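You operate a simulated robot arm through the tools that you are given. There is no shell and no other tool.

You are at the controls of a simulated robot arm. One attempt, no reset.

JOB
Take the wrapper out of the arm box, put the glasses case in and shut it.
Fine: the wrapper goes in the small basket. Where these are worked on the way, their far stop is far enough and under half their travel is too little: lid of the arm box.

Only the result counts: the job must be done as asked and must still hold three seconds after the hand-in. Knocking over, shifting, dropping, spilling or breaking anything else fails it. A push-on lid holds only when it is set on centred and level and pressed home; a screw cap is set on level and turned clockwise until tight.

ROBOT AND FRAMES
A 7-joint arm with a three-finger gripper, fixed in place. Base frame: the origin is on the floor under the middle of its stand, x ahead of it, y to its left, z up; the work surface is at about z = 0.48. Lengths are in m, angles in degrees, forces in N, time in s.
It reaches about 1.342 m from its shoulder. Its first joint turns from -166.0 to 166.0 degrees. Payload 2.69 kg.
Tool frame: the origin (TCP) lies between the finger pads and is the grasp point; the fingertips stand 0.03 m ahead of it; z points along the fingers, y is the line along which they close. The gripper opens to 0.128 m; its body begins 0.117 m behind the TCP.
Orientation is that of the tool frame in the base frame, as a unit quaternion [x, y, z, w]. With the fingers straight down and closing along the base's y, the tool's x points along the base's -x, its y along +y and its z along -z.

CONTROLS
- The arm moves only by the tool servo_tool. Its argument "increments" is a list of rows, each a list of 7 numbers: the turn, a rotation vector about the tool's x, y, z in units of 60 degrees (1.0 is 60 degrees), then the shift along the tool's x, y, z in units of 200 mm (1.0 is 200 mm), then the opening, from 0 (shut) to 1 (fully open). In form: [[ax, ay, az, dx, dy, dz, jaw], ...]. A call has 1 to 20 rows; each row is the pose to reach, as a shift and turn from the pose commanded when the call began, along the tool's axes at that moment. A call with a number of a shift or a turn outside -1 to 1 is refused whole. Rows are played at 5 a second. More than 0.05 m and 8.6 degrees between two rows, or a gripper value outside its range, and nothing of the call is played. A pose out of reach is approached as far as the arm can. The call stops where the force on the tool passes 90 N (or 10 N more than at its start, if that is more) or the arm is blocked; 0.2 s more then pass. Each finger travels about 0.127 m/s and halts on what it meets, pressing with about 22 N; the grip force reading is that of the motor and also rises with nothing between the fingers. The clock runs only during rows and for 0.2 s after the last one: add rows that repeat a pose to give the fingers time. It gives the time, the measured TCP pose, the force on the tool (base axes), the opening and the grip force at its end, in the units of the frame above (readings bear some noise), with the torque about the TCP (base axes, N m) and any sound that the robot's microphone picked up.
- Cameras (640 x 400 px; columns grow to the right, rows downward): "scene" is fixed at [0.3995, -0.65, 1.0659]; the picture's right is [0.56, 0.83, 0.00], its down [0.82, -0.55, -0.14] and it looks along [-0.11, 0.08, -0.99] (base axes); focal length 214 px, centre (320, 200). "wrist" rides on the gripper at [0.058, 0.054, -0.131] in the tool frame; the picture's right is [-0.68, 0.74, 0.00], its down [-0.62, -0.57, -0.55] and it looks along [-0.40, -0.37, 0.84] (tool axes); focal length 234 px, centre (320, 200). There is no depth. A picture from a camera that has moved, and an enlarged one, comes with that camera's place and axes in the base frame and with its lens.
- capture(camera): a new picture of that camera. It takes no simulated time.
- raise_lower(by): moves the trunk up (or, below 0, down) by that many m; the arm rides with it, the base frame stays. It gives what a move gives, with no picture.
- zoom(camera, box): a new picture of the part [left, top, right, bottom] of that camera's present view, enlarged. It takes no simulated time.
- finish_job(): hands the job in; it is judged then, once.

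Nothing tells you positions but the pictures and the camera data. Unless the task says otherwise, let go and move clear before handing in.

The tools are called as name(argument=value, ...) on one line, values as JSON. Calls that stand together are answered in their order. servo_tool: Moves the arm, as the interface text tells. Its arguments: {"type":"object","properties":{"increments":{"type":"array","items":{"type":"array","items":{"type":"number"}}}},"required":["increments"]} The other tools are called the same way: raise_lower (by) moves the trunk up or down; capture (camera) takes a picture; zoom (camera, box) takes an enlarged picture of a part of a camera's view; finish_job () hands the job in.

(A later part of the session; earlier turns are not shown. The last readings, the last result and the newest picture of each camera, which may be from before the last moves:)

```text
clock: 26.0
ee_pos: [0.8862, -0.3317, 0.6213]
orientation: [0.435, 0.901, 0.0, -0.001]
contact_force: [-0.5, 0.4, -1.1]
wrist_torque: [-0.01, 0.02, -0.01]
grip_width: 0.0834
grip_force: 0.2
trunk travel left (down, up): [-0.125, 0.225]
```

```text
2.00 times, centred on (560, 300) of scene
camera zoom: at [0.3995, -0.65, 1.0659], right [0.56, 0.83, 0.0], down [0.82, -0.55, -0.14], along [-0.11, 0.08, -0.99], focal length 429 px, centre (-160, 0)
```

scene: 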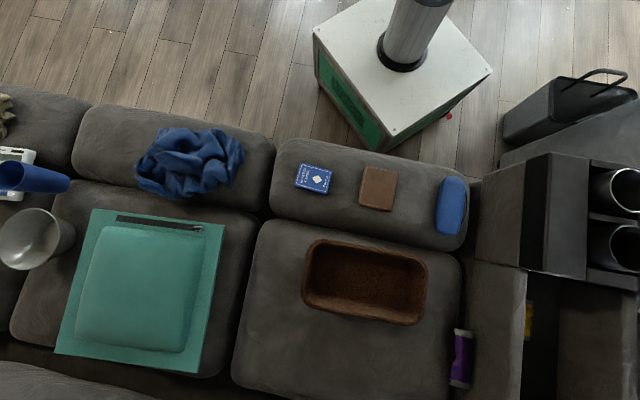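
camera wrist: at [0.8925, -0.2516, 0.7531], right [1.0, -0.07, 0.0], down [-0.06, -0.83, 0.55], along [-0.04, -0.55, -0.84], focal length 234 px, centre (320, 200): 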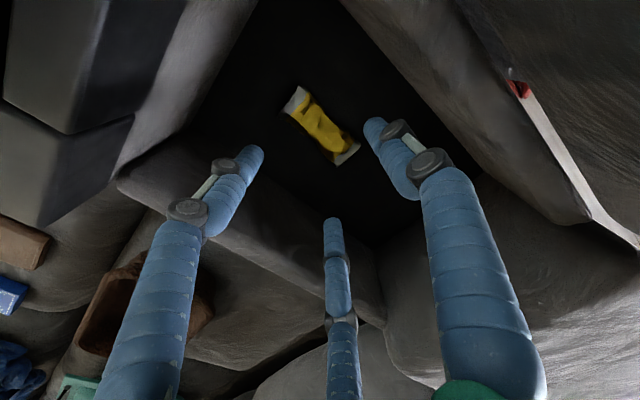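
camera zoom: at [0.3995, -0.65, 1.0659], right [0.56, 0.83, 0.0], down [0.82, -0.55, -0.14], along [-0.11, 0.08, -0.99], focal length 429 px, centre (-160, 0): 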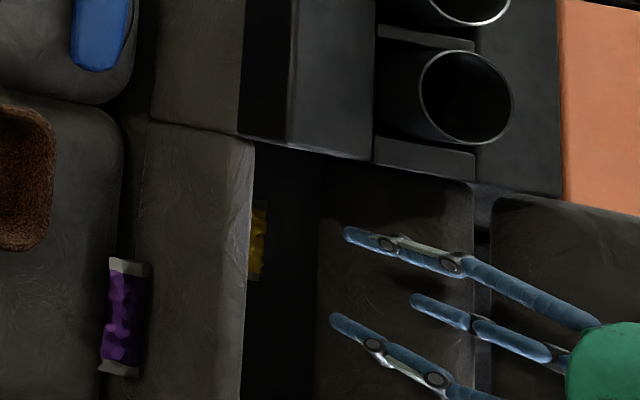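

servo_tool(increments=[[0, 0, 0, 0, 0, 0.2, 0.65], [0, 0, 0, 0, 0, 0.4, 0.65], [0, 0, 0, 0, 0, 0.55, 0.65], [0, 0, 0, 0, 0, 0.6, 0.65], [0, 0, 0, 0, 0, 0.63, 0.65], [0, 0, 0, 0, 0, 0.63, 0.65]])

capture(camera="wrist")

```text
clock: 27.4
ee_pos: [0.8848, -0.3296, 0.4919]
orientation: [0.435, 0.9, 0.0, -0.001]
contact_force: [0.1, -0.4, -0.3]
wrist_torque: [0.03, 0.0, -0.01]
grip_width: 0.083
grip_force: 0.1
trunk travel left (down, up): [-0.125, 0.225]
```

```text
taken
camera wrist: at [0.892, -0.2501, 0.6238], right [1.0, -0.07, 0.0], down [-0.06, -0.83, 0.55], along [-0.04, -0.55, -0.84], focal length 234 px, centre (320, 200)
```

wrist: 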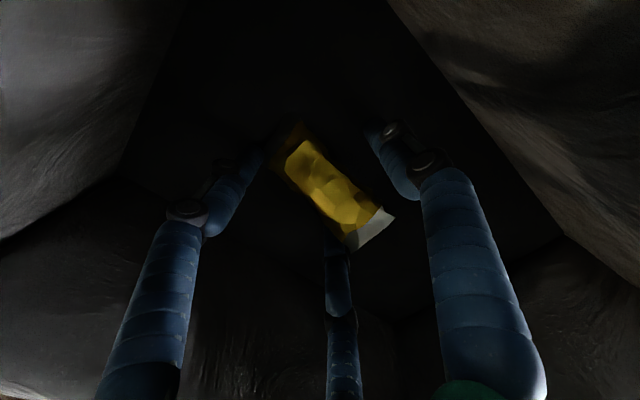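

servo_tool(increments=[[0, 0, 0, 0, 0, 0.015, 0.65], [0, 0, 0, 0, 0, 0.03, 0.65], [0, 0, 0, 0, 0, 0.045, 0.65]])

zoom(camera="wrist", box=[200, 80, 460, 300])

```text
clock: 28.2
ee_pos: [0.886, -0.3308, 0.486]
orientation: [0.434, 0.901, 0.0, -0.001]
contact_force: [-0.4, -0.3, 0.6]
wrist_torque: [0.01, 0.0, -0.01]
grip_width: 0.0834
grip_force: 0.3
trunk travel left (down, up): [-0.125, 0.225]
```

```text
1.82 times, centred on (330, 190) of wrist
camera zoom: at [0.8932, -0.2508, 0.6174], right [1.0, -0.07, 0.0], down [-0.06, -0.83, 0.55], along [-0.04, -0.55, -0.84], focal length 426 px, centre (302, 218)
```

zoom: 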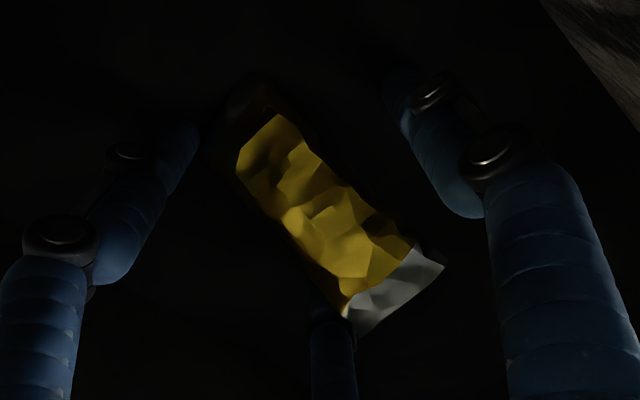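

servo_tool(increments=[[0, 0, 0, 0, 0, 0, 0.45], [0, 0, 0, 0, 0, 0, 0.25], [0, 0, 0, 0, 0, 0, 0.0], [0, 0, 0, 0, 0, 0, 0.0], [0, 0, 0, 0, 0, 0, 0.0]])

zoom(camera="wrist", box=[200, 80, 460, 300])

```text
clock: 29.4
ee_pos: [0.8873, -0.3306, 0.4854]
orientation: [0.435, 0.901, -0.001, -0.001]
contact_force: [-0.8, 0.7, 1.1]
wrist_torque: [0.07, 0.01, 0.0]
grip_width: 0.0499
grip_force: 22.2
trunk travel left (down, up): [-0.125, 0.225]
```

```text
1.82 times, centred on (330, 190) of wrist
camera zoom: at [0.8933, -0.2508, 0.6175], right [1.0, -0.07, 0.0], down [-0.06, -0.83, 0.55], along [-0.04, -0.55, -0.84], focal length 426 px, centre (302, 218)
```

zoom: 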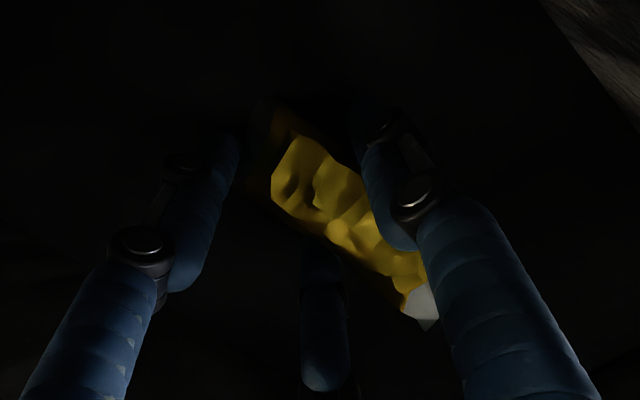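

The grip closed to 0.050 m with 22 N on it. Lifting gently to check the hold.

servo_tool(increments=[[0, 0, 0, 0, 0, -0.1, 0], [0, 0, 0, 0, 0, -0.25, 0], [0, 0, 0, 0, 0, -0.45, 0], [0, 0, 0, 0, 0, -0.65, 0], [0, 0, 0, 0, 0, -0.65, 0]])

capture(camera="wrist")

```text
clock: 30.6
ee_pos: [0.8876, -0.331, 0.6176]
orientation: [0.435, 0.9, -0.001, -0.001]
contact_force: [0.2, 0.0, 0.5]
wrist_torque: [0.04, -0.02, 0.02]
grip_width: 0.0496
grip_force: 22.1
trunk travel left (down, up): [-0.125, 0.225]
```

```text
taken
camera wrist: at [0.8942, -0.2512, 0.7496], right [1.0, -0.07, 0.0], down [-0.06, -0.83, 0.55], along [-0.04, -0.55, -0.84], focal length 234 px, centre (320, 200)
```

wrist: 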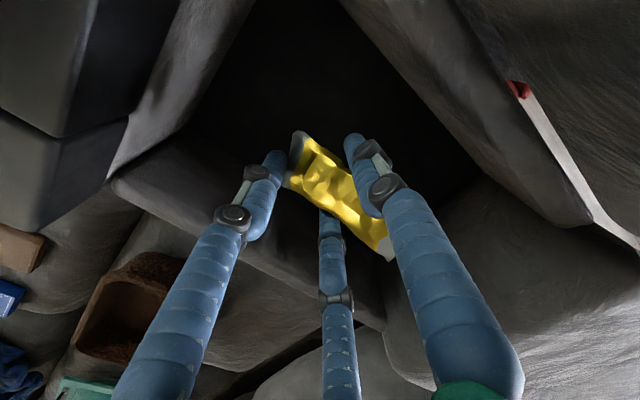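

The wrapper is held. I'll rise, turn so its length lines up with the basket's long axis, and travel toward the basket at about (0.56,-0.63).

servo_tool(increments=[[0, 0, 0, 0, 0, -0.2, 0], [0, 0, 0, 0, 0, -0.4, 0], [0, 0, 0, 0, 0, -0.6, 0], [0, 0, 0, 0, 0, -0.8, 0], [0, 0, -0.133, 0, -0.167, -0.8, 0], [0, 0, -0.267, 0, -0.333, -0.8, 0], [0, 0, -0.4, 0, -0.5, -0.8, 0], [0, 0, -0.533, 0, -0.667, -0.8, 0], [0, 0, -0.667, 0, -0.833, -0.8, 0], [0, 0, -0.8, 0, -1.0, -0.8, 0], [0, 0, -0.8, 0, -1.0, -0.8, 0]])

capture(camera="wrist")

capture(camera="scene")

```text
clock: 33.0
ee_pos: [0.7295, -0.4548, 0.7749]
orientation: [0.031, 1.0, 0.0, 0.0]
contact_force: [0.0, 0.0, 0.3]
wrist_torque: [0.04, -0.01, -0.02]
grip_width: 0.0483
grip_force: 21.8
trunk travel left (down, up): [-0.125, 0.225]
```

```text
taken
camera wrist: at [0.6749, -0.3977, 0.9078], right [0.72, 0.69, 0.0], down [0.58, -0.6, 0.55], along [0.38, -0.39, -0.84], focal length 234 px, centre (320, 200)
```

wrist: 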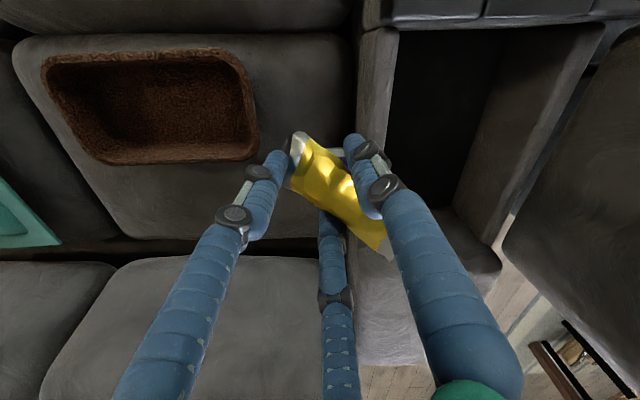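

```text
taken
```

scene: 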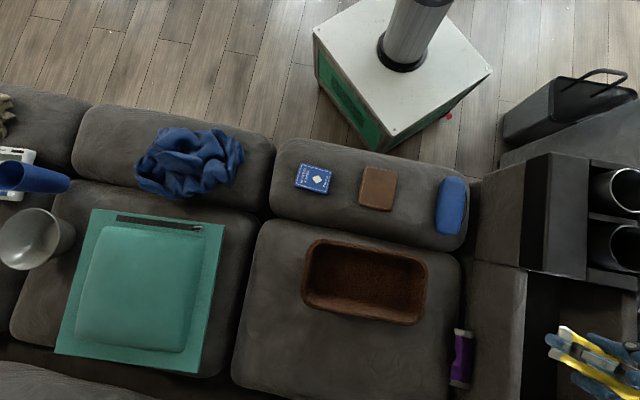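

servo_tool(increments=[[0, 0, -0.116, 0.114, -0.138, 0, 0], [0, 0, -0.231, 0.228, -0.276, 0, 0], [0, 0, -0.347, 0.342, -0.414, 0, 0], [0, 0, -0.463, 0.456, -0.552, 0, 0], [0, 0, -0.579, 0.57, -0.69, 0, 0], [0, 0, -0.694, 0.685, -0.829, 0, 0], [0, 0, -0.81, 0.799, -0.967, 0, 0], [0, 0, -0.81, 0.799, -0.967, 0, 0]])

capture(camera="wrist")

zoom(camera="scene", box=[260, 160, 500, 400])

```text
clock: 34.8
ee_pos: [0.5563, -0.637, 0.7771]
orientation: [-0.384, 0.923, 0.0, -0.001]
contact_force: [-0.1, -0.2, -0.6]
wrist_torque: [0.02, 0.0, 0.02]
grip_width: 0.0478
grip_force: 22.5
trunk travel left (down, up): [-0.125, 0.225]
```

```text
taken
camera wrist: at [0.4776, -0.6404, 0.9081], right [-0.04, 1.0, 0.0], down [0.84, 0.04, 0.55], along [0.55, 0.03, -0.84], focal length 234 px, centre (320, 200)
```

wrist: 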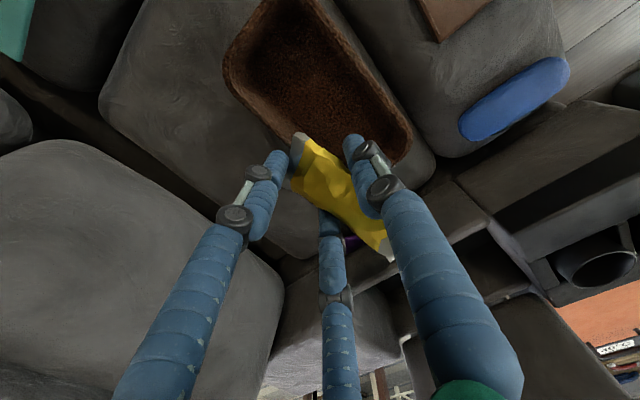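

```text
1.67 times, centred on (380, 280) of scene
camera zoom: at [0.3995, -0.65, 1.0659], right [0.56, 0.83, 0.0], down [0.82, -0.55, -0.14], along [-0.11, 0.08, -0.99], focal length 358 px, centre (220, 67)
```

zoom: 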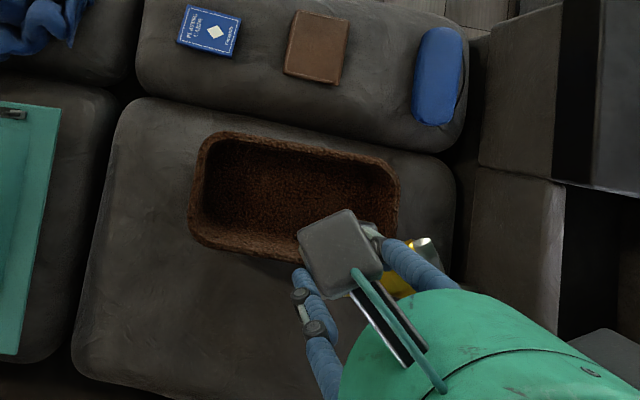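

Centred over the basket. Lowering the wrapper to just above the rim.

servo_tool(increments=[[0, 0, 0, 0, 0, 0.2, 0], [0, 0, 0, 0, 0, 0.4, 0], [0, 0, 0, 0, 0, 0.6, 0], [0, 0, 0, 0, 0, 0.8, 0], [0, 0, 0, 0, 0, 0.95, 0], [0, 0, 0, 0, 0, 0.95, 0]])

capture(camera="wrist")

zoom(camera="scene", box=[260, 160, 500, 400])

```text
clock: 36.2
ee_pos: [0.5594, -0.6379, 0.5846]
orientation: [-0.383, 0.924, 0.001, -0.001]
contact_force: [-0.4, 0.0, -0.5]
wrist_torque: [0.01, -0.01, 0.01]
grip_width: 0.0479
grip_force: 22.1
trunk travel left (down, up): [-0.125, 0.225]
```

```text
taken
camera wrist: at [0.4806, -0.6412, 0.7154], right [-0.04, 1.0, 0.0], down [0.84, 0.04, 0.55], along [0.55, 0.02, -0.84], focal length 234 px, centre (320, 200)
```

wrist: 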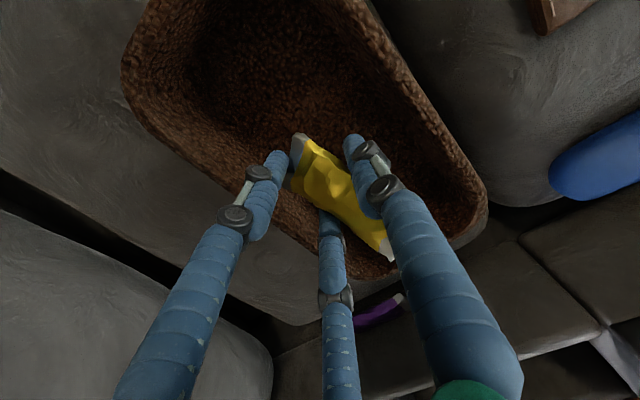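

```text
1.67 times, centred on (380, 280) of scene
camera zoom: at [0.3995, -0.65, 1.0659], right [0.56, 0.83, 0.0], down [0.82, -0.55, -0.14], along [-0.11, 0.08, -0.99], focal length 358 px, centre (220, 67)
```

zoom: 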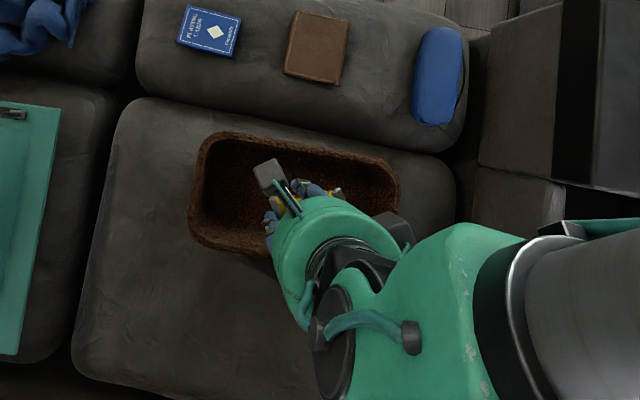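

servo_tool(increments=[[0, 0, 0, 0.05, -0.01, 0.05, 0], [0, 0, 0, 0.1, -0.02, 0.1, 0], [0, 0, 0, 0.1, -0.02, 0.1, 0], [0, 0, 0, 0.1, -0.02, 0.1, 0.45], [0, 0, 0, 0.1, -0.02, 0.1, 0.6], [0, 0, 0, 0.1, -0.02, 0.1, 0.6]])

capture(camera="wrist")

```text
clock: 37.6
ee_pos: [0.5484, -0.6535, 0.5642]
orientation: [-0.384, 0.923, 0.001, -0.001]
contact_force: [-0.2, 0.2, -0.4]
wrist_torque: [0.02, 0.0, 0.02]
grip_width: 0.077
grip_force: 0.1
trunk travel left (down, up): [-0.125, 0.225]
```

```text
taken
camera wrist: at [0.4688, -0.6578, 0.6967], right [-0.04, 1.0, 0.0], down [0.84, 0.04, 0.55], along [0.55, 0.02, -0.84], focal length 234 px, centre (320, 200)
```

wrist: 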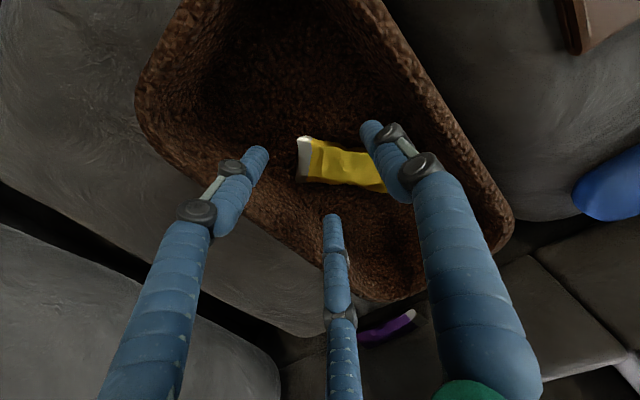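

The wrapper is now lying in the basket. I'll rise straight up and check.

servo_tool(increments=[[0, 0, 0, 0, 0, -0.1, 0.6], [0, 0, 0, 0, 0, -0.3, 0.6], [0, 0, 0, 0, 0, -0.5, 0.6], [0, 0, 0, 0, 0, -0.75, 0.6], [0, 0, 0, 0, 0, -1.0, 0.6], [0, 0, 0, 0, 0, -1.0, 0.8]])

capture(camera="wrist")

zoom(camera="scene", box=[260, 160, 500, 400])

```text
clock: 39.0
ee_pos: [0.545, -0.6544, 0.7661]
orientation: [-0.383, 0.924, 0.0, -0.001]
contact_force: [-0.5, 0.1, 0.8]
wrist_torque: [-0.06, -0.03, 0.03]
grip_width: 0.1027
grip_force: 0.0
trunk travel left (down, up): [-0.125, 0.225]
```

```text
taken
camera wrist: at [0.4681, -0.6572, 0.8975], right [-0.04, 1.0, 0.0], down [0.84, 0.04, 0.55], along [0.55, 0.02, -0.84], focal length 234 px, centre (320, 200)
```

wrist: 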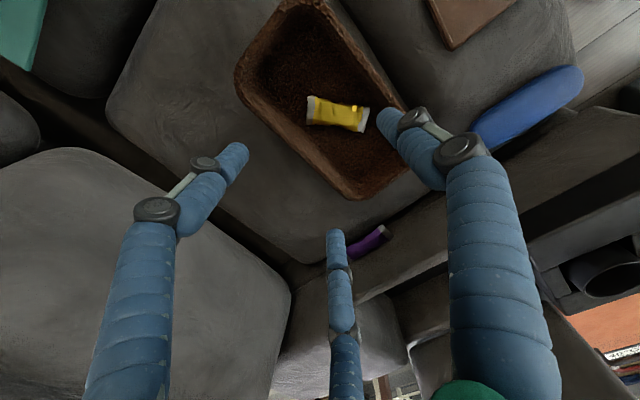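

```text
1.67 times, centred on (380, 280) of scene
camera zoom: at [0.3995, -0.65, 1.0659], right [0.56, 0.83, 0.0], down [0.82, -0.55, -0.14], along [-0.11, 0.08, -0.99], focal length 358 px, centre (220, 67)
```

zoom: 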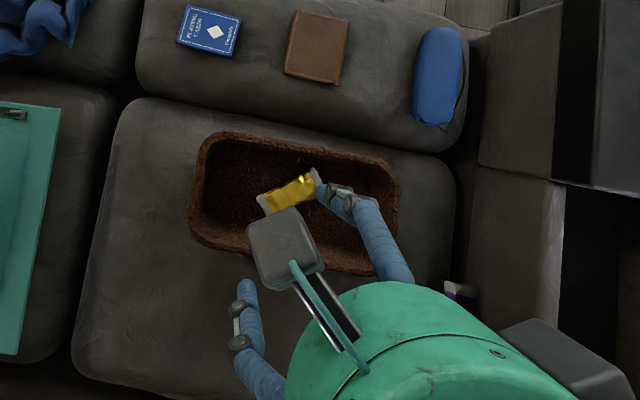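

The wrapper rests inside the basket. Next is the blue glasses case, centred near (0.5425,-0.325) with its long axis along u. I'll rotate the gripper back and move over it in two calls.

servo_tool(increments=[[0, 0, 0.125, -0.1, 0.1, 0, 0.8], [0, 0, 0.25, -0.2, 0.2, 0, 0.8], [0, 0, 0.375, -0.3, 0.3, 0, 0.8], [0, 0, 0.5, -0.4, 0.4, 0, 0.8], [0, 0, 0.625, -0.5, 0.5, 0, 0.8], [0, 0, 0.75, -0.58, 0.587, 0, 0.8], [0, 0, 0.75, -0.58, 0.587, 0, 0.8]])

```text
clock: 40.6
ee_pos: [0.5458, -0.4911, 0.7649]
orientation: [0.0, 1.0, 0.0, -0.001]
contact_force: [0.0, 0.3, -0.6]
wrist_torque: [-0.02, 0.0, 0.01]
grip_width: 0.1025
grip_force: 0.0
trunk travel left (down, up): [-0.125, 0.225]
```

servo_tool(increments=[[0, 0, 0.125, 0.003, 0.138, 0, 0.8], [0, 0, 0.25, 0.006, 0.277, 0, 0.8], [0, 0, 0.375, 0.009, 0.415, 0, 0.8], [0, 0, 0.5, 0.012, 0.553, 0, 0.8], [0, 0, 0.625, 0.015, 0.692, 0, 0.8], [0, 0, 0.75, 0.017, 0.83, 0, 0.8], [0, 0, 0.75, 0.017, 0.83, 0, 0.8]])

capture(camera="wrist")

capture(camera="scene")

```text
clock: 42.2
ee_pos: [0.5434, -0.3215, 0.7658]
orientation: [0.383, 0.924, 0.0, -0.001]
contact_force: [0.7, 0.5, -0.9]
wrist_torque: [-0.03, -0.01, 0.0]
grip_width: 0.1024
grip_force: 0.0
trunk travel left (down, up): [-0.125, 0.225]
```

```text
taken
camera wrist: at [0.5407, -0.2422, 0.8976], right [1.0, 0.04, 0.0], down [0.04, -0.84, 0.55], along [0.02, -0.55, -0.84], focal length 234 px, centre (320, 200)
```

wrist: 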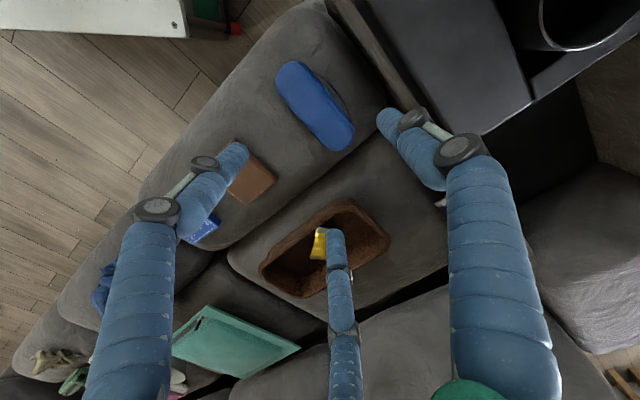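

```text
taken
```

scene: 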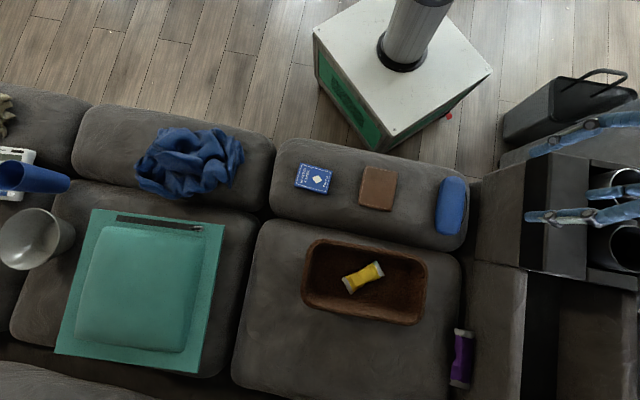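

zoom(camera="wrist", box=[220, 0, 460, 180])

zoom(camera="scene", box=[400, 130, 580, 290])

```text
2.22 times, centred on (340, 90) of wrist
camera zoom: at [0.5407, -0.2422, 0.8976], right [1.0, 0.04, 0.0], down [0.04, -0.84, 0.55], along [0.02, -0.55, -0.84], focal length 520 px, centre (276, 444)
```

zoom: 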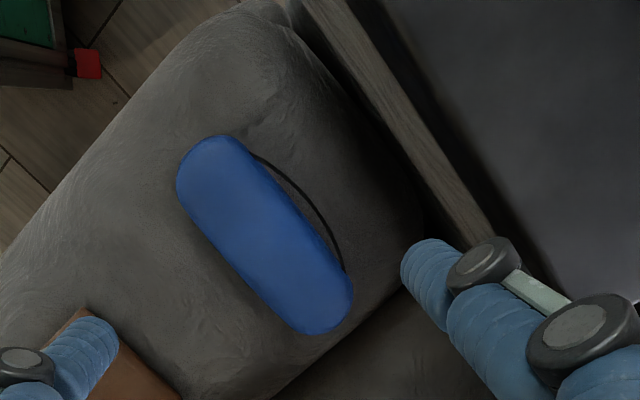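

```text
2.50 times, centred on (490, 210) of scene
camera zoom: at [0.3995, -0.65, 1.0659], right [0.56, 0.83, 0.0], down [0.82, -0.55, -0.14], along [-0.11, 0.08, -0.99], focal length 536 px, centre (-105, 175)
```

zoom: 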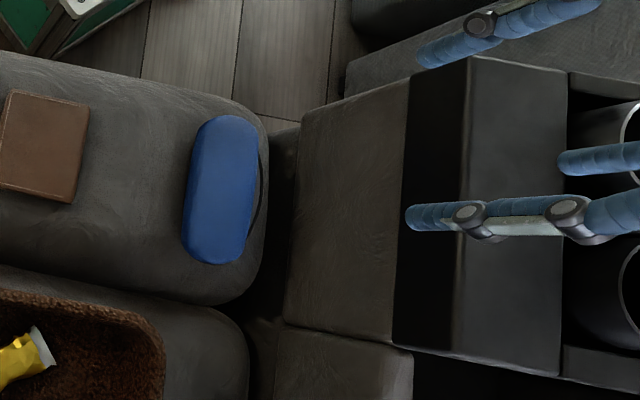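

servo_tool(increments=[[0, 0, 0.03, -0.003, -0.02, 0.1, 0.8], [0, 0, 0.06, -0.005, -0.04, 0.25, 0.8], [0, 0, 0.06, -0.005, -0.04, 0.45, 0.8], [0, 0, 0.06, -0.005, -0.04, 0.65, 0.8], [0, 0, 0.06, -0.005, -0.04, 0.85, 0.8], [0, 0, 0.06, -0.005, -0.04, 0.85, 0.8]])

capture(camera="wrist")

zoom(camera="scene", box=[400, 130, 580, 290])

```text
clock: 43.6
ee_pos: [0.5383, -0.3284, 0.594]
orientation: [0.411, 0.912, 0.0, -0.001]
contact_force: [0.4, 1.2, -0.5]
wrist_torque: [0.04, 0.03, 0.0]
grip_width: 0.1024
grip_force: 0.1
trunk travel left (down, up): [-0.125, 0.225]
```

```text
taken
camera wrist: at [0.5396, -0.2493, 0.7263], right [1.0, -0.02, 0.0], down [-0.02, -0.84, 0.55], along [-0.01, -0.55, -0.84], focal length 234 px, centre (320, 200)
```

wrist: 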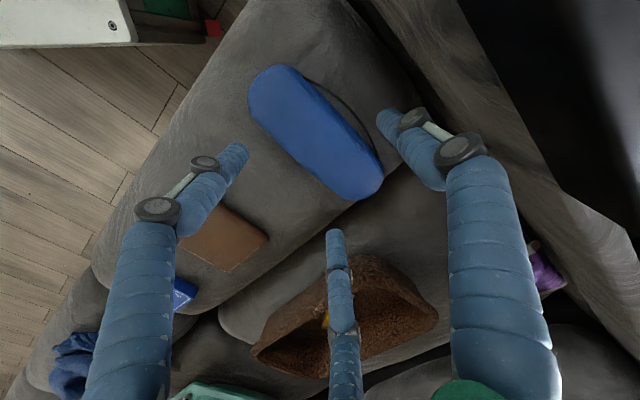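

```text
2.50 times, centred on (490, 210) of scene
camera zoom: at [0.3995, -0.65, 1.0659], right [0.56, 0.83, 0.0], down [0.82, -0.55, -0.14], along [-0.11, 0.08, -0.99], focal length 536 px, centre (-105, 175)
```

zoom: 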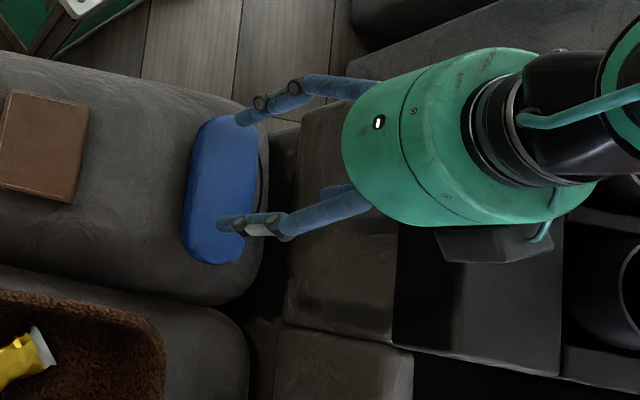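

servo_tool(increments=[[0, 0, 0, 0, 0, 0.1, 0.8], [0, 0, 0, 0, 0, 0.2, 0.8], [0, 0, 0, 0, 0, 0.3, 0.8], [0, 0, 0, 0, 0, 0.34, 0.8]])

capture(camera="wrist")

zoom(camera="scene", box=[400, 130, 580, 290])

```text
clock: 44.6
ee_pos: [0.5356, -0.3294, 0.5268]
orientation: [0.411, 0.912, 0.0, -0.003]
contact_force: [-8.7, -0.5, 15.9]
wrist_torque: [0.43, 0.98, 0.15]
grip_width: 0.1167
grip_force: 9.4
trunk travel left (down, up): [-0.125, 0.225]
```

```text
taken
camera wrist: at [0.5386, -0.25, 0.6589], right [1.0, -0.02, 0.0], down [-0.01, -0.84, 0.55], along [-0.01, -0.55, -0.84], focal length 234 px, centre (320, 200)
```

wrist: 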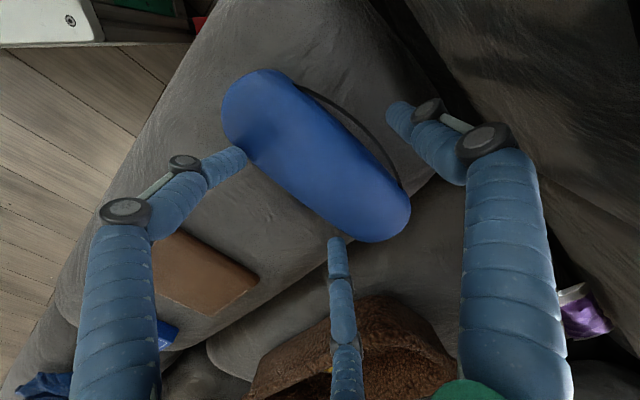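

```text
2.50 times, centred on (490, 210) of scene
camera zoom: at [0.3995, -0.65, 1.0659], right [0.56, 0.83, 0.0], down [0.82, -0.55, -0.14], along [-0.11, 0.08, -0.99], focal length 536 px, centre (-105, 175)
```

zoom: 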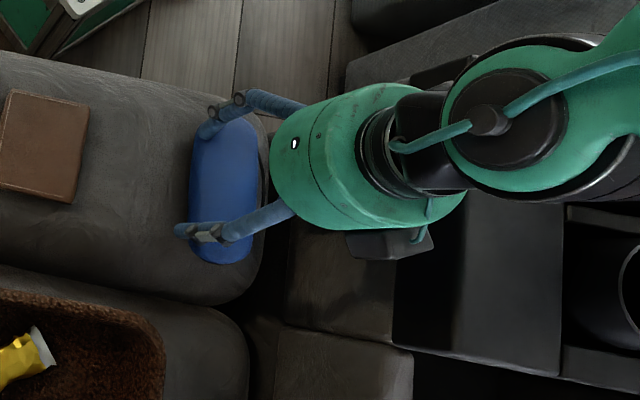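

A fingertip touched the case's edge, so the case sits a bit more toward -v than I judged. I'll back up, open wider and re-measure.

servo_tool(increments=[[0, 0, 0, 0, 0, -0.1, 0.9], [0, 0, 0, 0, 0, -0.25, 1], [0, 0, 0, 0, 0, -0.5, 1], [0, 0, 0, 0, 0, -0.5, 1]])

zoom(camera="wrist", box=[200, 40, 440, 240])

zoom(camera="scene", box=[400, 130, 520, 250])

```text
clock: 45.6
ee_pos: [0.5374, -0.3311, 0.6285]
orientation: [0.41, 0.912, -0.001, -0.002]
contact_force: [-0.7, -0.9, 0.0]
wrist_torque: [-0.01, -0.03, -0.01]
grip_width: 0.1279
grip_force: 0.0
trunk travel left (down, up): [-0.125, 0.225]
```

```text
2.00 times, centred on (320, 140) of wrist
camera zoom: at [0.5384, -0.2512, 0.7604], right [1.0, -0.02, 0.0], down [-0.02, -0.84, 0.55], along [-0.01, -0.55, -0.84], focal length 468 px, centre (320, 320)
```

zoom: 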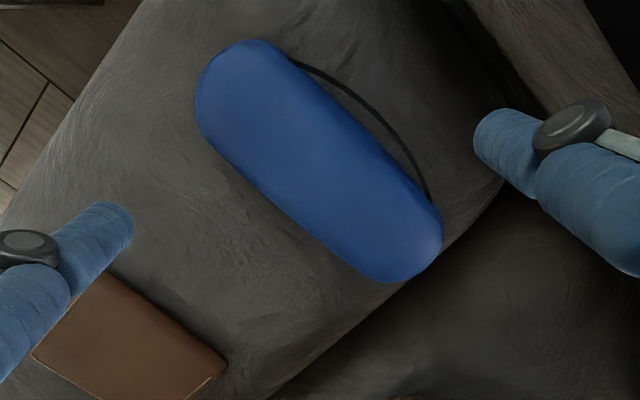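

```text
3.33 times, centred on (460, 190) of scene
camera zoom: at [0.3995, -0.65, 1.0659], right [0.56, 0.83, 0.0], down [0.82, -0.55, -0.14], along [-0.11, 0.08, -0.99], focal length 715 px, centre (-147, 233)
```

zoom: 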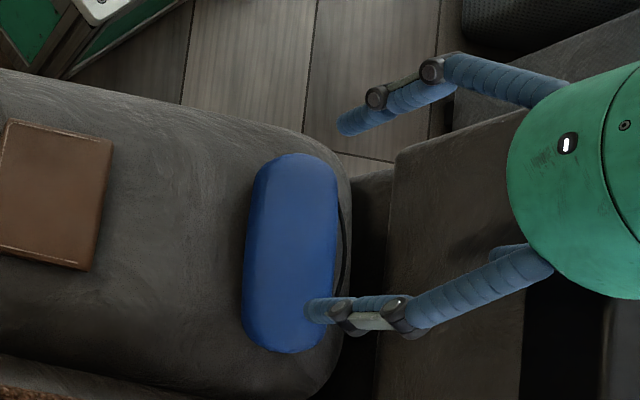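

The three fingers close radially, so I should offset the tool toward -v and open fully. I'll re-centre with that in mind and descend on the case.

servo_tool(increments=[[0, 0, -0.05, -0.002, -0.035, 0, 1], [0, 0, -0.05, -0.002, -0.035, 0.15, 1], [0, 0, -0.05, -0.002, -0.035, 0.3, 1], [0, 0, -0.05, -0.002, -0.035, 0.4, 1], [0, 0, -0.05, -0.002, -0.035, 0.45, 1]])

capture(camera="wrist")

zoom(camera="scene", box=[400, 130, 520, 250])

```text
clock: 46.8
ee_pos: [0.5329, -0.3353, 0.5377]
orientation: [0.386, 0.922, -0.002, 0.0]
contact_force: [-0.5, 0.9, -0.4]
wrist_torque: [0.01, 0.01, -0.02]
grip_width: 0.1277
grip_force: 0.0
trunk travel left (down, up): [-0.125, 0.225]
```

```text
taken
camera wrist: at [0.5314, -0.256, 0.6688], right [1.0, 0.03, 0.0], down [0.03, -0.84, 0.55], along [0.02, -0.55, -0.84], focal length 234 px, centre (320, 200)
```

wrist: 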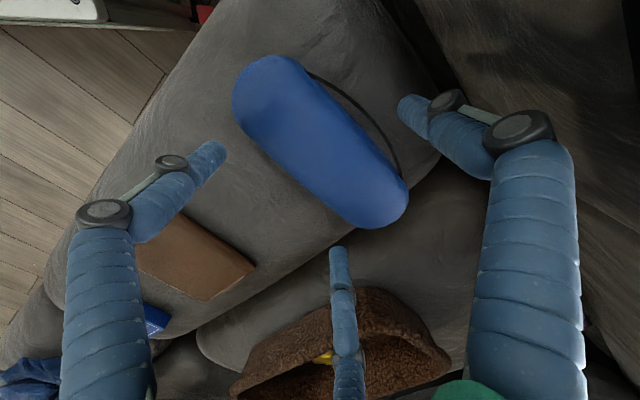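

```text
3.33 times, centred on (460, 190) of scene
camera zoom: at [0.3995, -0.65, 1.0659], right [0.56, 0.83, 0.0], down [0.82, -0.55, -0.14], along [-0.11, 0.08, -0.99], focal length 715 px, centre (-147, 233)
```

zoom: 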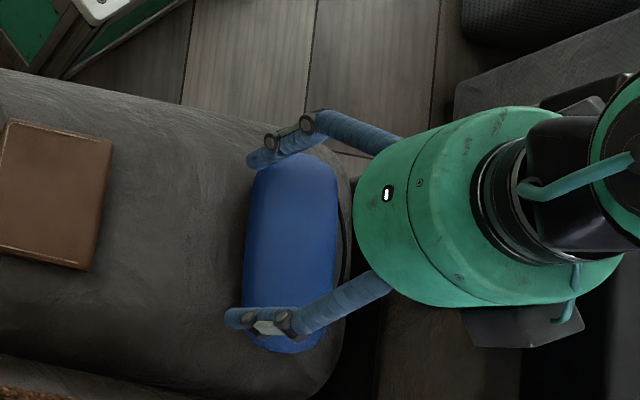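

servo_tool(increments=[[0, 0, 0, 0, 0, 0.04, 1], [0, 0, 0, 0, 0, 0.08, 1], [0, 0, 0, 0, 0, 0.12, 1], [0, 0, 0, 0, 0, 0.12, 1]])

capture(camera="wrist")

```text
clock: 47.8
ee_pos: [0.5322, -0.3339, 0.5132]
orientation: [0.387, 0.922, 0.0, -0.002]
contact_force: [0.9, 1.3, -0.1]
wrist_torque: [0.0, 0.0, 0.01]
grip_width: 0.1281
grip_force: 0.0
trunk travel left (down, up): [-0.125, 0.225]
```

```text
taken
camera wrist: at [0.5305, -0.2548, 0.6453], right [1.0, 0.03, 0.0], down [0.03, -0.84, 0.55], along [0.02, -0.55, -0.84], focal length 234 px, centre (320, 200)
```

wrist: 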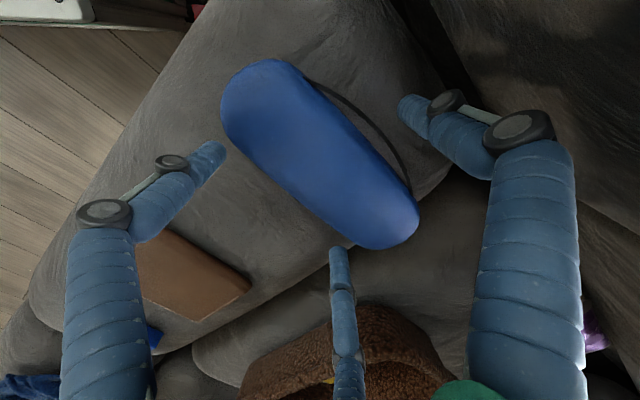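

servo_tool(increments=[[0, 0, 0, 0, 0, 0.02, 1], [0, 0, 0, 0, 0, 0.04, 1], [0, 0, 0, 0, 0, 0.04, 1]])

```text
clock: 48.6
ee_pos: [0.5328, -0.335, 0.5049]
orientation: [0.387, 0.922, 0.0, -0.001]
contact_force: [-1.2, 0.0, 1.2]
wrist_torque: [0.02, 0.02, 0.0]
grip_width: 0.1281
grip_force: 0.0
trunk travel left (down, up): [-0.125, 0.225]
```

Clear on both sides. Closing on the case.

servo_tool(increments=[[0, 0, 0, 0, 0, 0, 0.85], [0, 0, 0, 0, 0, 0, 0.7], [0, 0, 0, 0, 0, 0, 0.55], [0, 0, 0, 0, 0, 0, 0.4], [0, 0, 0, 0, 0, 0, 0.2], [0, 0, 0, 0, 0, 0, 0.2]])

capture(camera="wrist")

zoom(camera="scene", box=[400, 130, 520, 250])

```text
clock: 50.0
ee_pos: [0.5342, -0.3357, 0.5058]
orientation: [0.388, 0.922, 0.0, 0.0]
contact_force: [8.2, 11.0, 34.8]
wrist_torque: [1.21, 0.13, -0.52]
grip_width: 0.0859
grip_force: 22.0
trunk travel left (down, up): [-0.125, 0.225]
```

```text
taken
camera wrist: at [0.5312, -0.256, 0.6386], right [1.0, 0.03, 0.0], down [0.03, -0.83, 0.55], along [0.02, -0.55, -0.84], focal length 234 px, centre (320, 200)
```

wrist: 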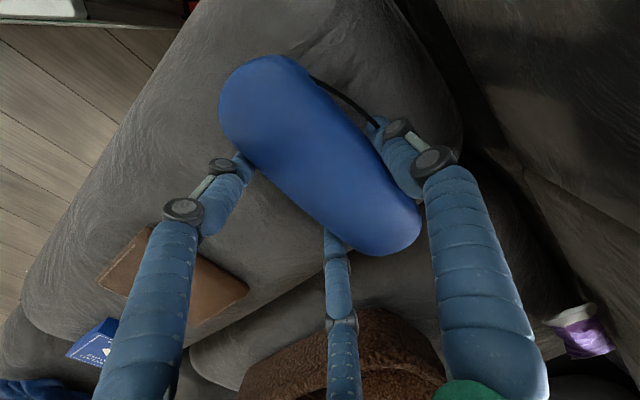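

```text
3.33 times, centred on (460, 190) of scene
camera zoom: at [0.3995, -0.65, 1.0659], right [0.56, 0.83, 0.0], down [0.82, -0.55, -0.14], along [-0.11, 0.08, -0.99], focal length 715 px, centre (-147, 233)
```

zoom: 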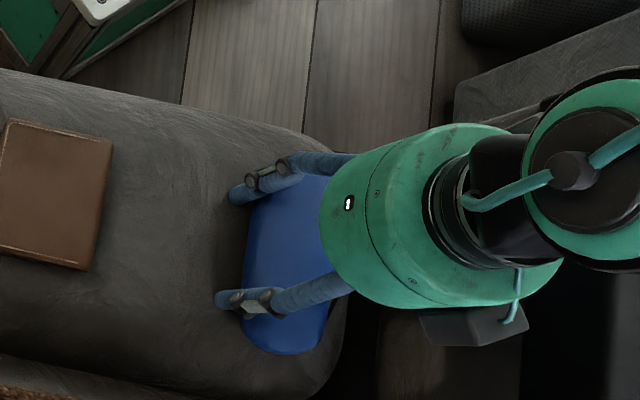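

The case is gripped at about 0.064 m effective width. Lifting gently.

servo_tool(increments=[[0, 0, 0, 0, 0, -0.05, 0.1], [0, 0, 0, 0, 0, -0.1, 0.1], [0, 0, 0, 0, 0, -0.2, 0.1], [0, 0, 0, 0, 0, -0.35, 0.1], [0, 0, 0, 0, 0, -0.5, 0.1], [0, 0, 0, 0, 0, -0.5, 0.1]])

capture(camera="wrist")

zoom(camera="scene", box=[380, 130, 540, 290])

```text
clock: 51.4
ee_pos: [0.5314, -0.3345, 0.6054]
orientation: [0.387, 0.922, -0.001, -0.002]
contact_force: [-0.6, -0.4, -0.9]
wrist_torque: [0.02, -0.02, 0.02]
grip_width: 0.0855
grip_force: 21.9
trunk travel left (down, up): [-0.125, 0.225]
```

```text
taken
camera wrist: at [0.5295, -0.2553, 0.737], right [1.0, 0.03, 0.0], down [0.03, -0.84, 0.55], along [0.02, -0.55, -0.84], focal length 234 px, centre (320, 200)
```

wrist: 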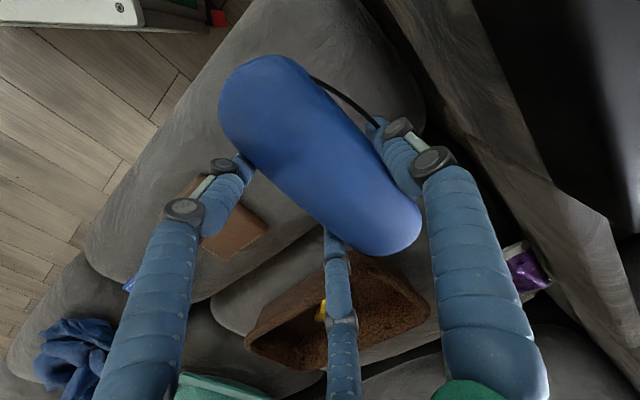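

```text
2.50 times, centred on (460, 210) of scene
camera zoom: at [0.3995, -0.65, 1.0659], right [0.56, 0.83, 0.0], down [0.82, -0.55, -0.14], along [-0.11, 0.08, -0.99], focal length 536 px, centre (-30, 175)
```

zoom: 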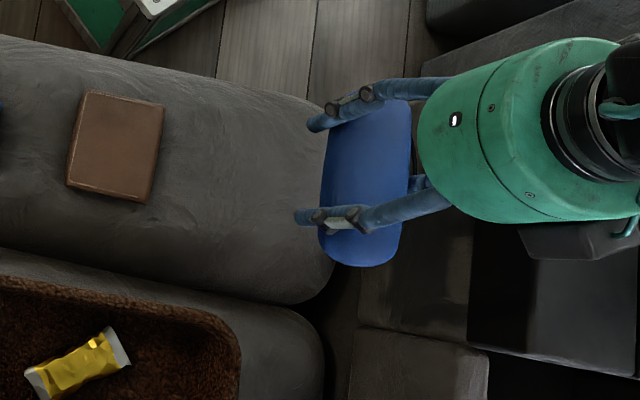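

The case is held securely. I'll raise it and carry it over to the open box in two calls.

servo_tool(increments=[[0, 0, 0, 0, 0, -0.2, 0.1], [0, 0, 0, 0, 0, -0.4, 0.1], [0, 0, 0, 0, 0, -0.6, 0.1], [0, 0, 0, 0, 0, -0.8, 0.1], [0, 0, 0, 0, 0, -1.0, 0.1], [0, 0, 0, -0.12, 0.1, -1.0, 0.1], [0, 0, 0, -0.25, 0.21, -1.0, 0.1], [0, 0, 0, -0.38, 0.32, -1.0, 0.1], [0, 0, 0, -0.51, 0.43, -1.0, 0.1], [0, 0, 0, -0.64, 0.54, -1.0, 0.1], [0, 0, 0, -0.75, 0.63, -1.0, 0.1], [0, 0, 0, -0.75, 0.63, -1.0, 0.1]])

```text
clock: 54.0
ee_pos: [0.7276, -0.3537, 0.805]
orientation: [0.386, 0.922, 0.0, -0.001]
contact_force: [0.7, 0.3, -0.3]
wrist_torque: [-0.05, 0.02, 0.0]
grip_width: 0.0855
grip_force: 21.8
trunk travel left (down, up): [-0.125, 0.225]
```

servo_tool(increments=[[0, 0, 0, -0.12, 0.1, 0, 0.1], [0, 0, 0, -0.25, 0.21, 0, 0.1], [0, 0, 0, -0.38, 0.32, 0, 0.1], [0, 0, 0, -0.51, 0.43, 0, 0.1], [0, 0, 0, -0.64, 0.54, 0, 0.1], [0, 0, 0, -0.7455, 0.625, 0, 0.1], [0, 0, 0, -0.7455, 0.625, 0, 0.1]])

capture(camera="wrist")

capture(camera="scene")

```text
clock: 55.6
ee_pos: [0.9219, -0.3758, 0.805]
orientation: [0.386, 0.922, 0.0, -0.002]
contact_force: [-0.2, -0.3, -1.5]
wrist_torque: [-0.02, 0.03, 0.0]
grip_width: 0.0852
grip_force: 22.4
trunk travel left (down, up): [-0.125, 0.225]
```

```text
taken
camera wrist: at [0.9203, -0.2958, 0.9371], right [1.0, 0.03, 0.0], down [0.03, -0.84, 0.55], along [0.02, -0.55, -0.84], focal length 234 px, centre (320, 200)
```

wrist: 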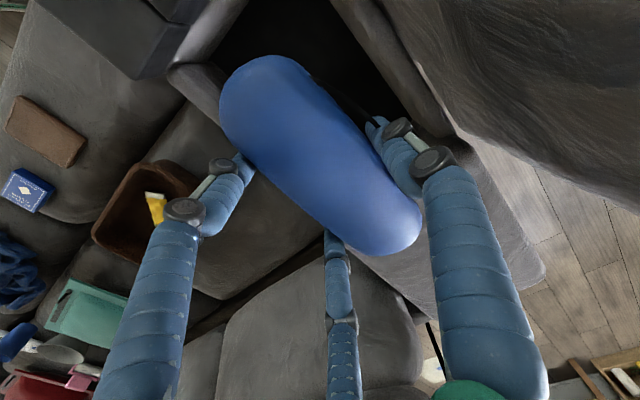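

```text
taken
```

scene: 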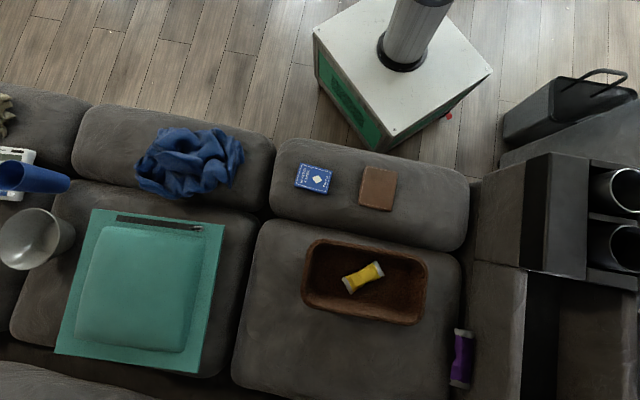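

The case is over the box interior. Descending into the box.

servo_tool(increments=[[0, 0, 0, 0, 0, 0.2, 0.1], [0, 0, 0, 0, 0, 0.4, 0.1], [0, 0, 0, 0, 0, 0.6, 0.1], [0, 0, 0, 0, 0, 0.8, 0.1], [0, 0, 0, 0, 0, 0.95, 0.1], [0, 0, 0, 0, 0, 0.95, 0.1]])

capture(camera="wrist")

zoom(camera="scene", box=[480, 200, 640, 400])

```text
clock: 57.0
ee_pos: [0.9208, -0.3726, 0.6126]
orientation: [0.387, 0.922, -0.001, -0.002]
contact_force: [0.3, -0.1, -1.7]
wrist_torque: [0.0, 0.04, 0.03]
grip_width: 0.0857
grip_force: 22.3
trunk travel left (down, up): [-0.125, 0.225]
```

```text
taken
camera wrist: at [0.9183, -0.2931, 0.7456], right [1.0, 0.03, 0.0], down [0.03, -0.84, 0.55], along [0.02, -0.55, -0.84], focal length 234 px, centre (320, 200)
```

wrist: 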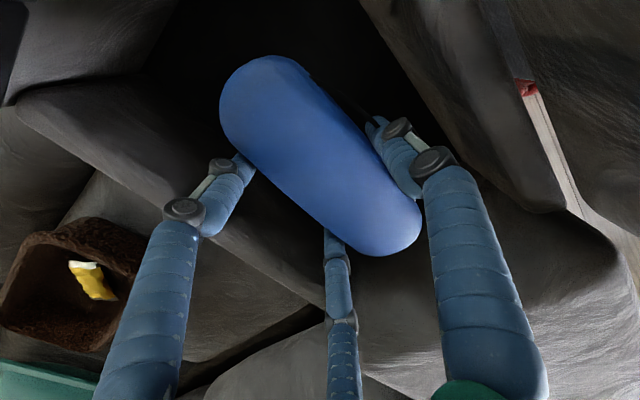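

```text
2.00 times, centred on (560, 300) of scene
camera zoom: at [0.3995, -0.65, 1.0659], right [0.56, 0.83, 0.0], down [0.82, -0.55, -0.14], along [-0.11, 0.08, -0.99], focal length 429 px, centre (-160, 0)
```

zoom: 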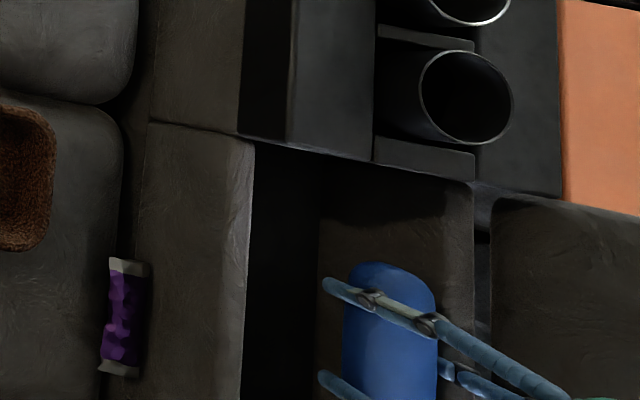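

servo_tool(increments=[[0, 0, 0, 0, 0, 0.15, 0.1], [0, 0, 0, 0, 0, 0.3, 0.1], [0, 0, 0, 0, 0, 0.45, 0.1], [0, 0, 0, 0, 0, 0.55, 0.1], [0, 0, 0, 0, 0, 0.59, 0.1], [0, 0, 0, 0, 0, 0.615, 0.1], [0, 0, 0, 0, 0, 0.615, 0.1]])

capture(camera="wrist")

```text
clock: 58.6
ee_pos: [0.9208, -0.3723, 0.492]
orientation: [0.387, 0.922, -0.001, -0.002]
contact_force: [-0.5, -0.2, -1.5]
wrist_torque: [-0.02, 0.02, 0.02]
grip_width: 0.0858
grip_force: 22.2
trunk travel left (down, up): [-0.125, 0.225]
```

```text
taken
camera wrist: at [0.9191, -0.2927, 0.624], right [1.0, 0.03, 0.0], down [0.03, -0.84, 0.55], along [0.02, -0.55, -0.84], focal length 234 px, centre (320, 200)
```

wrist: 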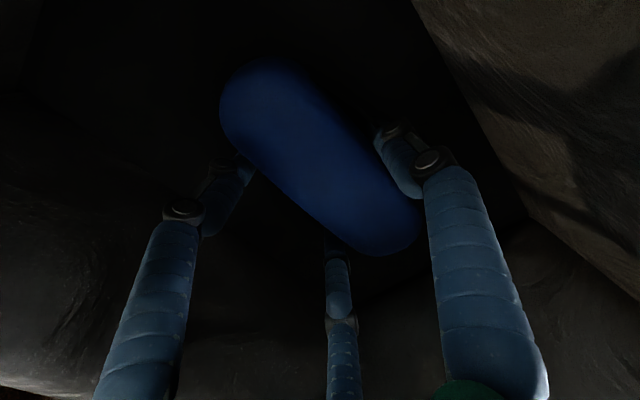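

No contact yet, so I'll lower in small steps until the floor is felt.

servo_tool(increments=[[0, 0, 0, 0, 0, 0.015, 0.1], [0, 0, 0, 0, 0, 0.03, 0.1], [0, 0, 0, 0, 0, 0.045, 0.1], [0, 0, 0, 0, 0, 0.045, 0.1]])

```text
clock: 59.6
ee_pos: [0.92, -0.3731, 0.4835]
orientation: [0.387, 0.922, 0.0, -0.001]
contact_force: [-0.1, 1.0, -0.4]
wrist_torque: [0.02, 0.03, 0.0]
grip_width: 0.0855
grip_force: 22.4
trunk travel left (down, up): [-0.125, 0.225]
```

servo_tool(increments=[[0, 0, 0, 0, 0, 0.015, 0.1], [0, 0, 0, 0, 0, 0.03, 0.1], [0, 0, 0, 0, 0, 0.045, 0.1], [0, 0, 0, 0, 0, 0.045, 0.1]])

```text
clock: 60.6
ee_pos: [0.9235, -0.3734, 0.4814]
orientation: [0.387, 0.922, 0.0, 0.002]
contact_force: [-24.9, 8.9, 66.2]
wrist_torque: [1.69, 3.24, 0.02]
grip_width: 0.0867
grip_force: 22.3
trunk travel left (down, up): [-0.125, 0.225]
```

Floor contact felt at TCP z≈0.4815. I'll ease up slightly and then open.

servo_tool(increments=[[0, 0, 0, 0, 0, -0.02, 0.1], [0, 0, 0, 0, 0, -0.035, 0.1], [0, 0, 0, 0, 0, -0.035, 0.75], [0, 0, 0, 0, 0, -0.035, 0.85], [0, 0, 0, 0, 0, -0.035, 0.9]])

capture(camera="wrist")

```text
clock: 61.8
ee_pos: [0.9203, -0.3724, 0.479]
orientation: [0.386, 0.922, 0.0, -0.001]
contact_force: [0.1, -0.4, -0.6]
wrist_torque: [0.01, -0.01, 0.03]
grip_width: 0.1156
grip_force: 0.0
trunk travel left (down, up): [-0.125, 0.225]
```

```text
taken
camera wrist: at [0.9186, -0.2929, 0.6113], right [1.0, 0.03, 0.0], down [0.03, -0.84, 0.55], along [0.01, -0.55, -0.84], focal length 234 px, centre (320, 200)
```

wrist: 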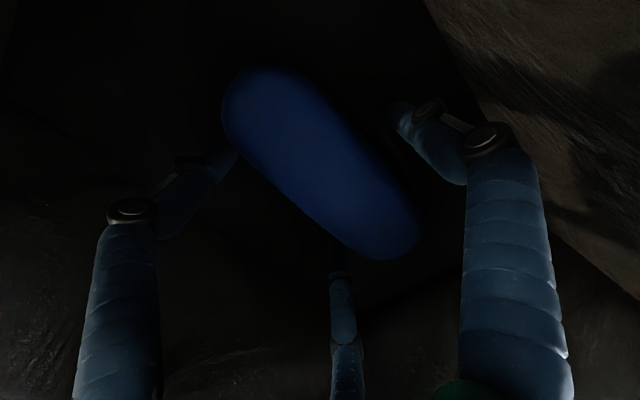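

The case is released on the floor of the box. Rising straight up.

servo_tool(increments=[[0, 0, 0, 0, 0, -0.1, 0.9], [0, 0, 0, 0, 0, -0.2, 0.9], [0, 0, 0, 0, 0, -0.4, 0.9], [0, 0, 0, 0, 0, -0.6, 0.9], [0, 0, 0, 0, 0, -0.8, 0.9], [0, 0, 0, 0, 0, -1.0, 0.9], [0, 0, 0, 0, 0, -1.0, 0.9]])

capture(camera="wrist")

zoom(camera="scene", box=[480, 200, 640, 400])

```text
clock: 63.4
ee_pos: [0.9241, -0.3727, 0.6815]
orientation: [0.387, 0.922, 0.0, 0.0]
contact_force: [0.2, -0.3, 1.4]
wrist_torque: [0.0, 0.0, 0.04]
grip_width: 0.1151
grip_force: 0.1
trunk travel left (down, up): [-0.125, 0.225]
```

```text
taken
camera wrist: at [0.9207, -0.2934, 0.8138], right [1.0, 0.03, 0.0], down [0.03, -0.84, 0.55], along [0.02, -0.55, -0.84], focal length 234 px, centre (320, 200)
```

wrist: 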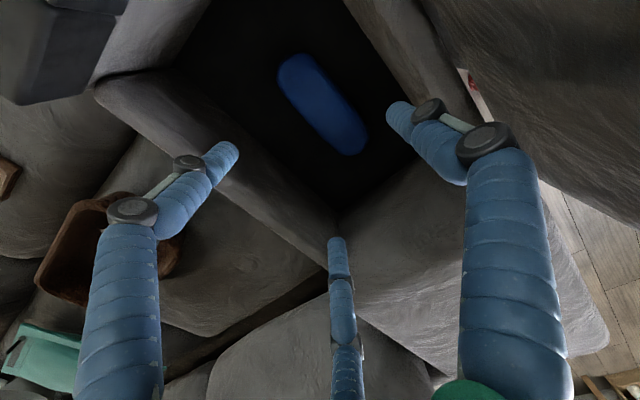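

```text
2.00 times, centred on (560, 300) of scene
camera zoom: at [0.3995, -0.65, 1.0659], right [0.56, 0.83, 0.0], down [0.82, -0.55, -0.14], along [-0.11, 0.08, -0.99], focal length 429 px, centre (-160, 0)
```

zoom: 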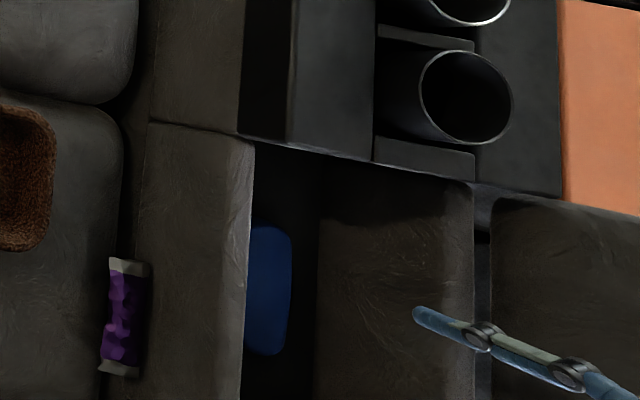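

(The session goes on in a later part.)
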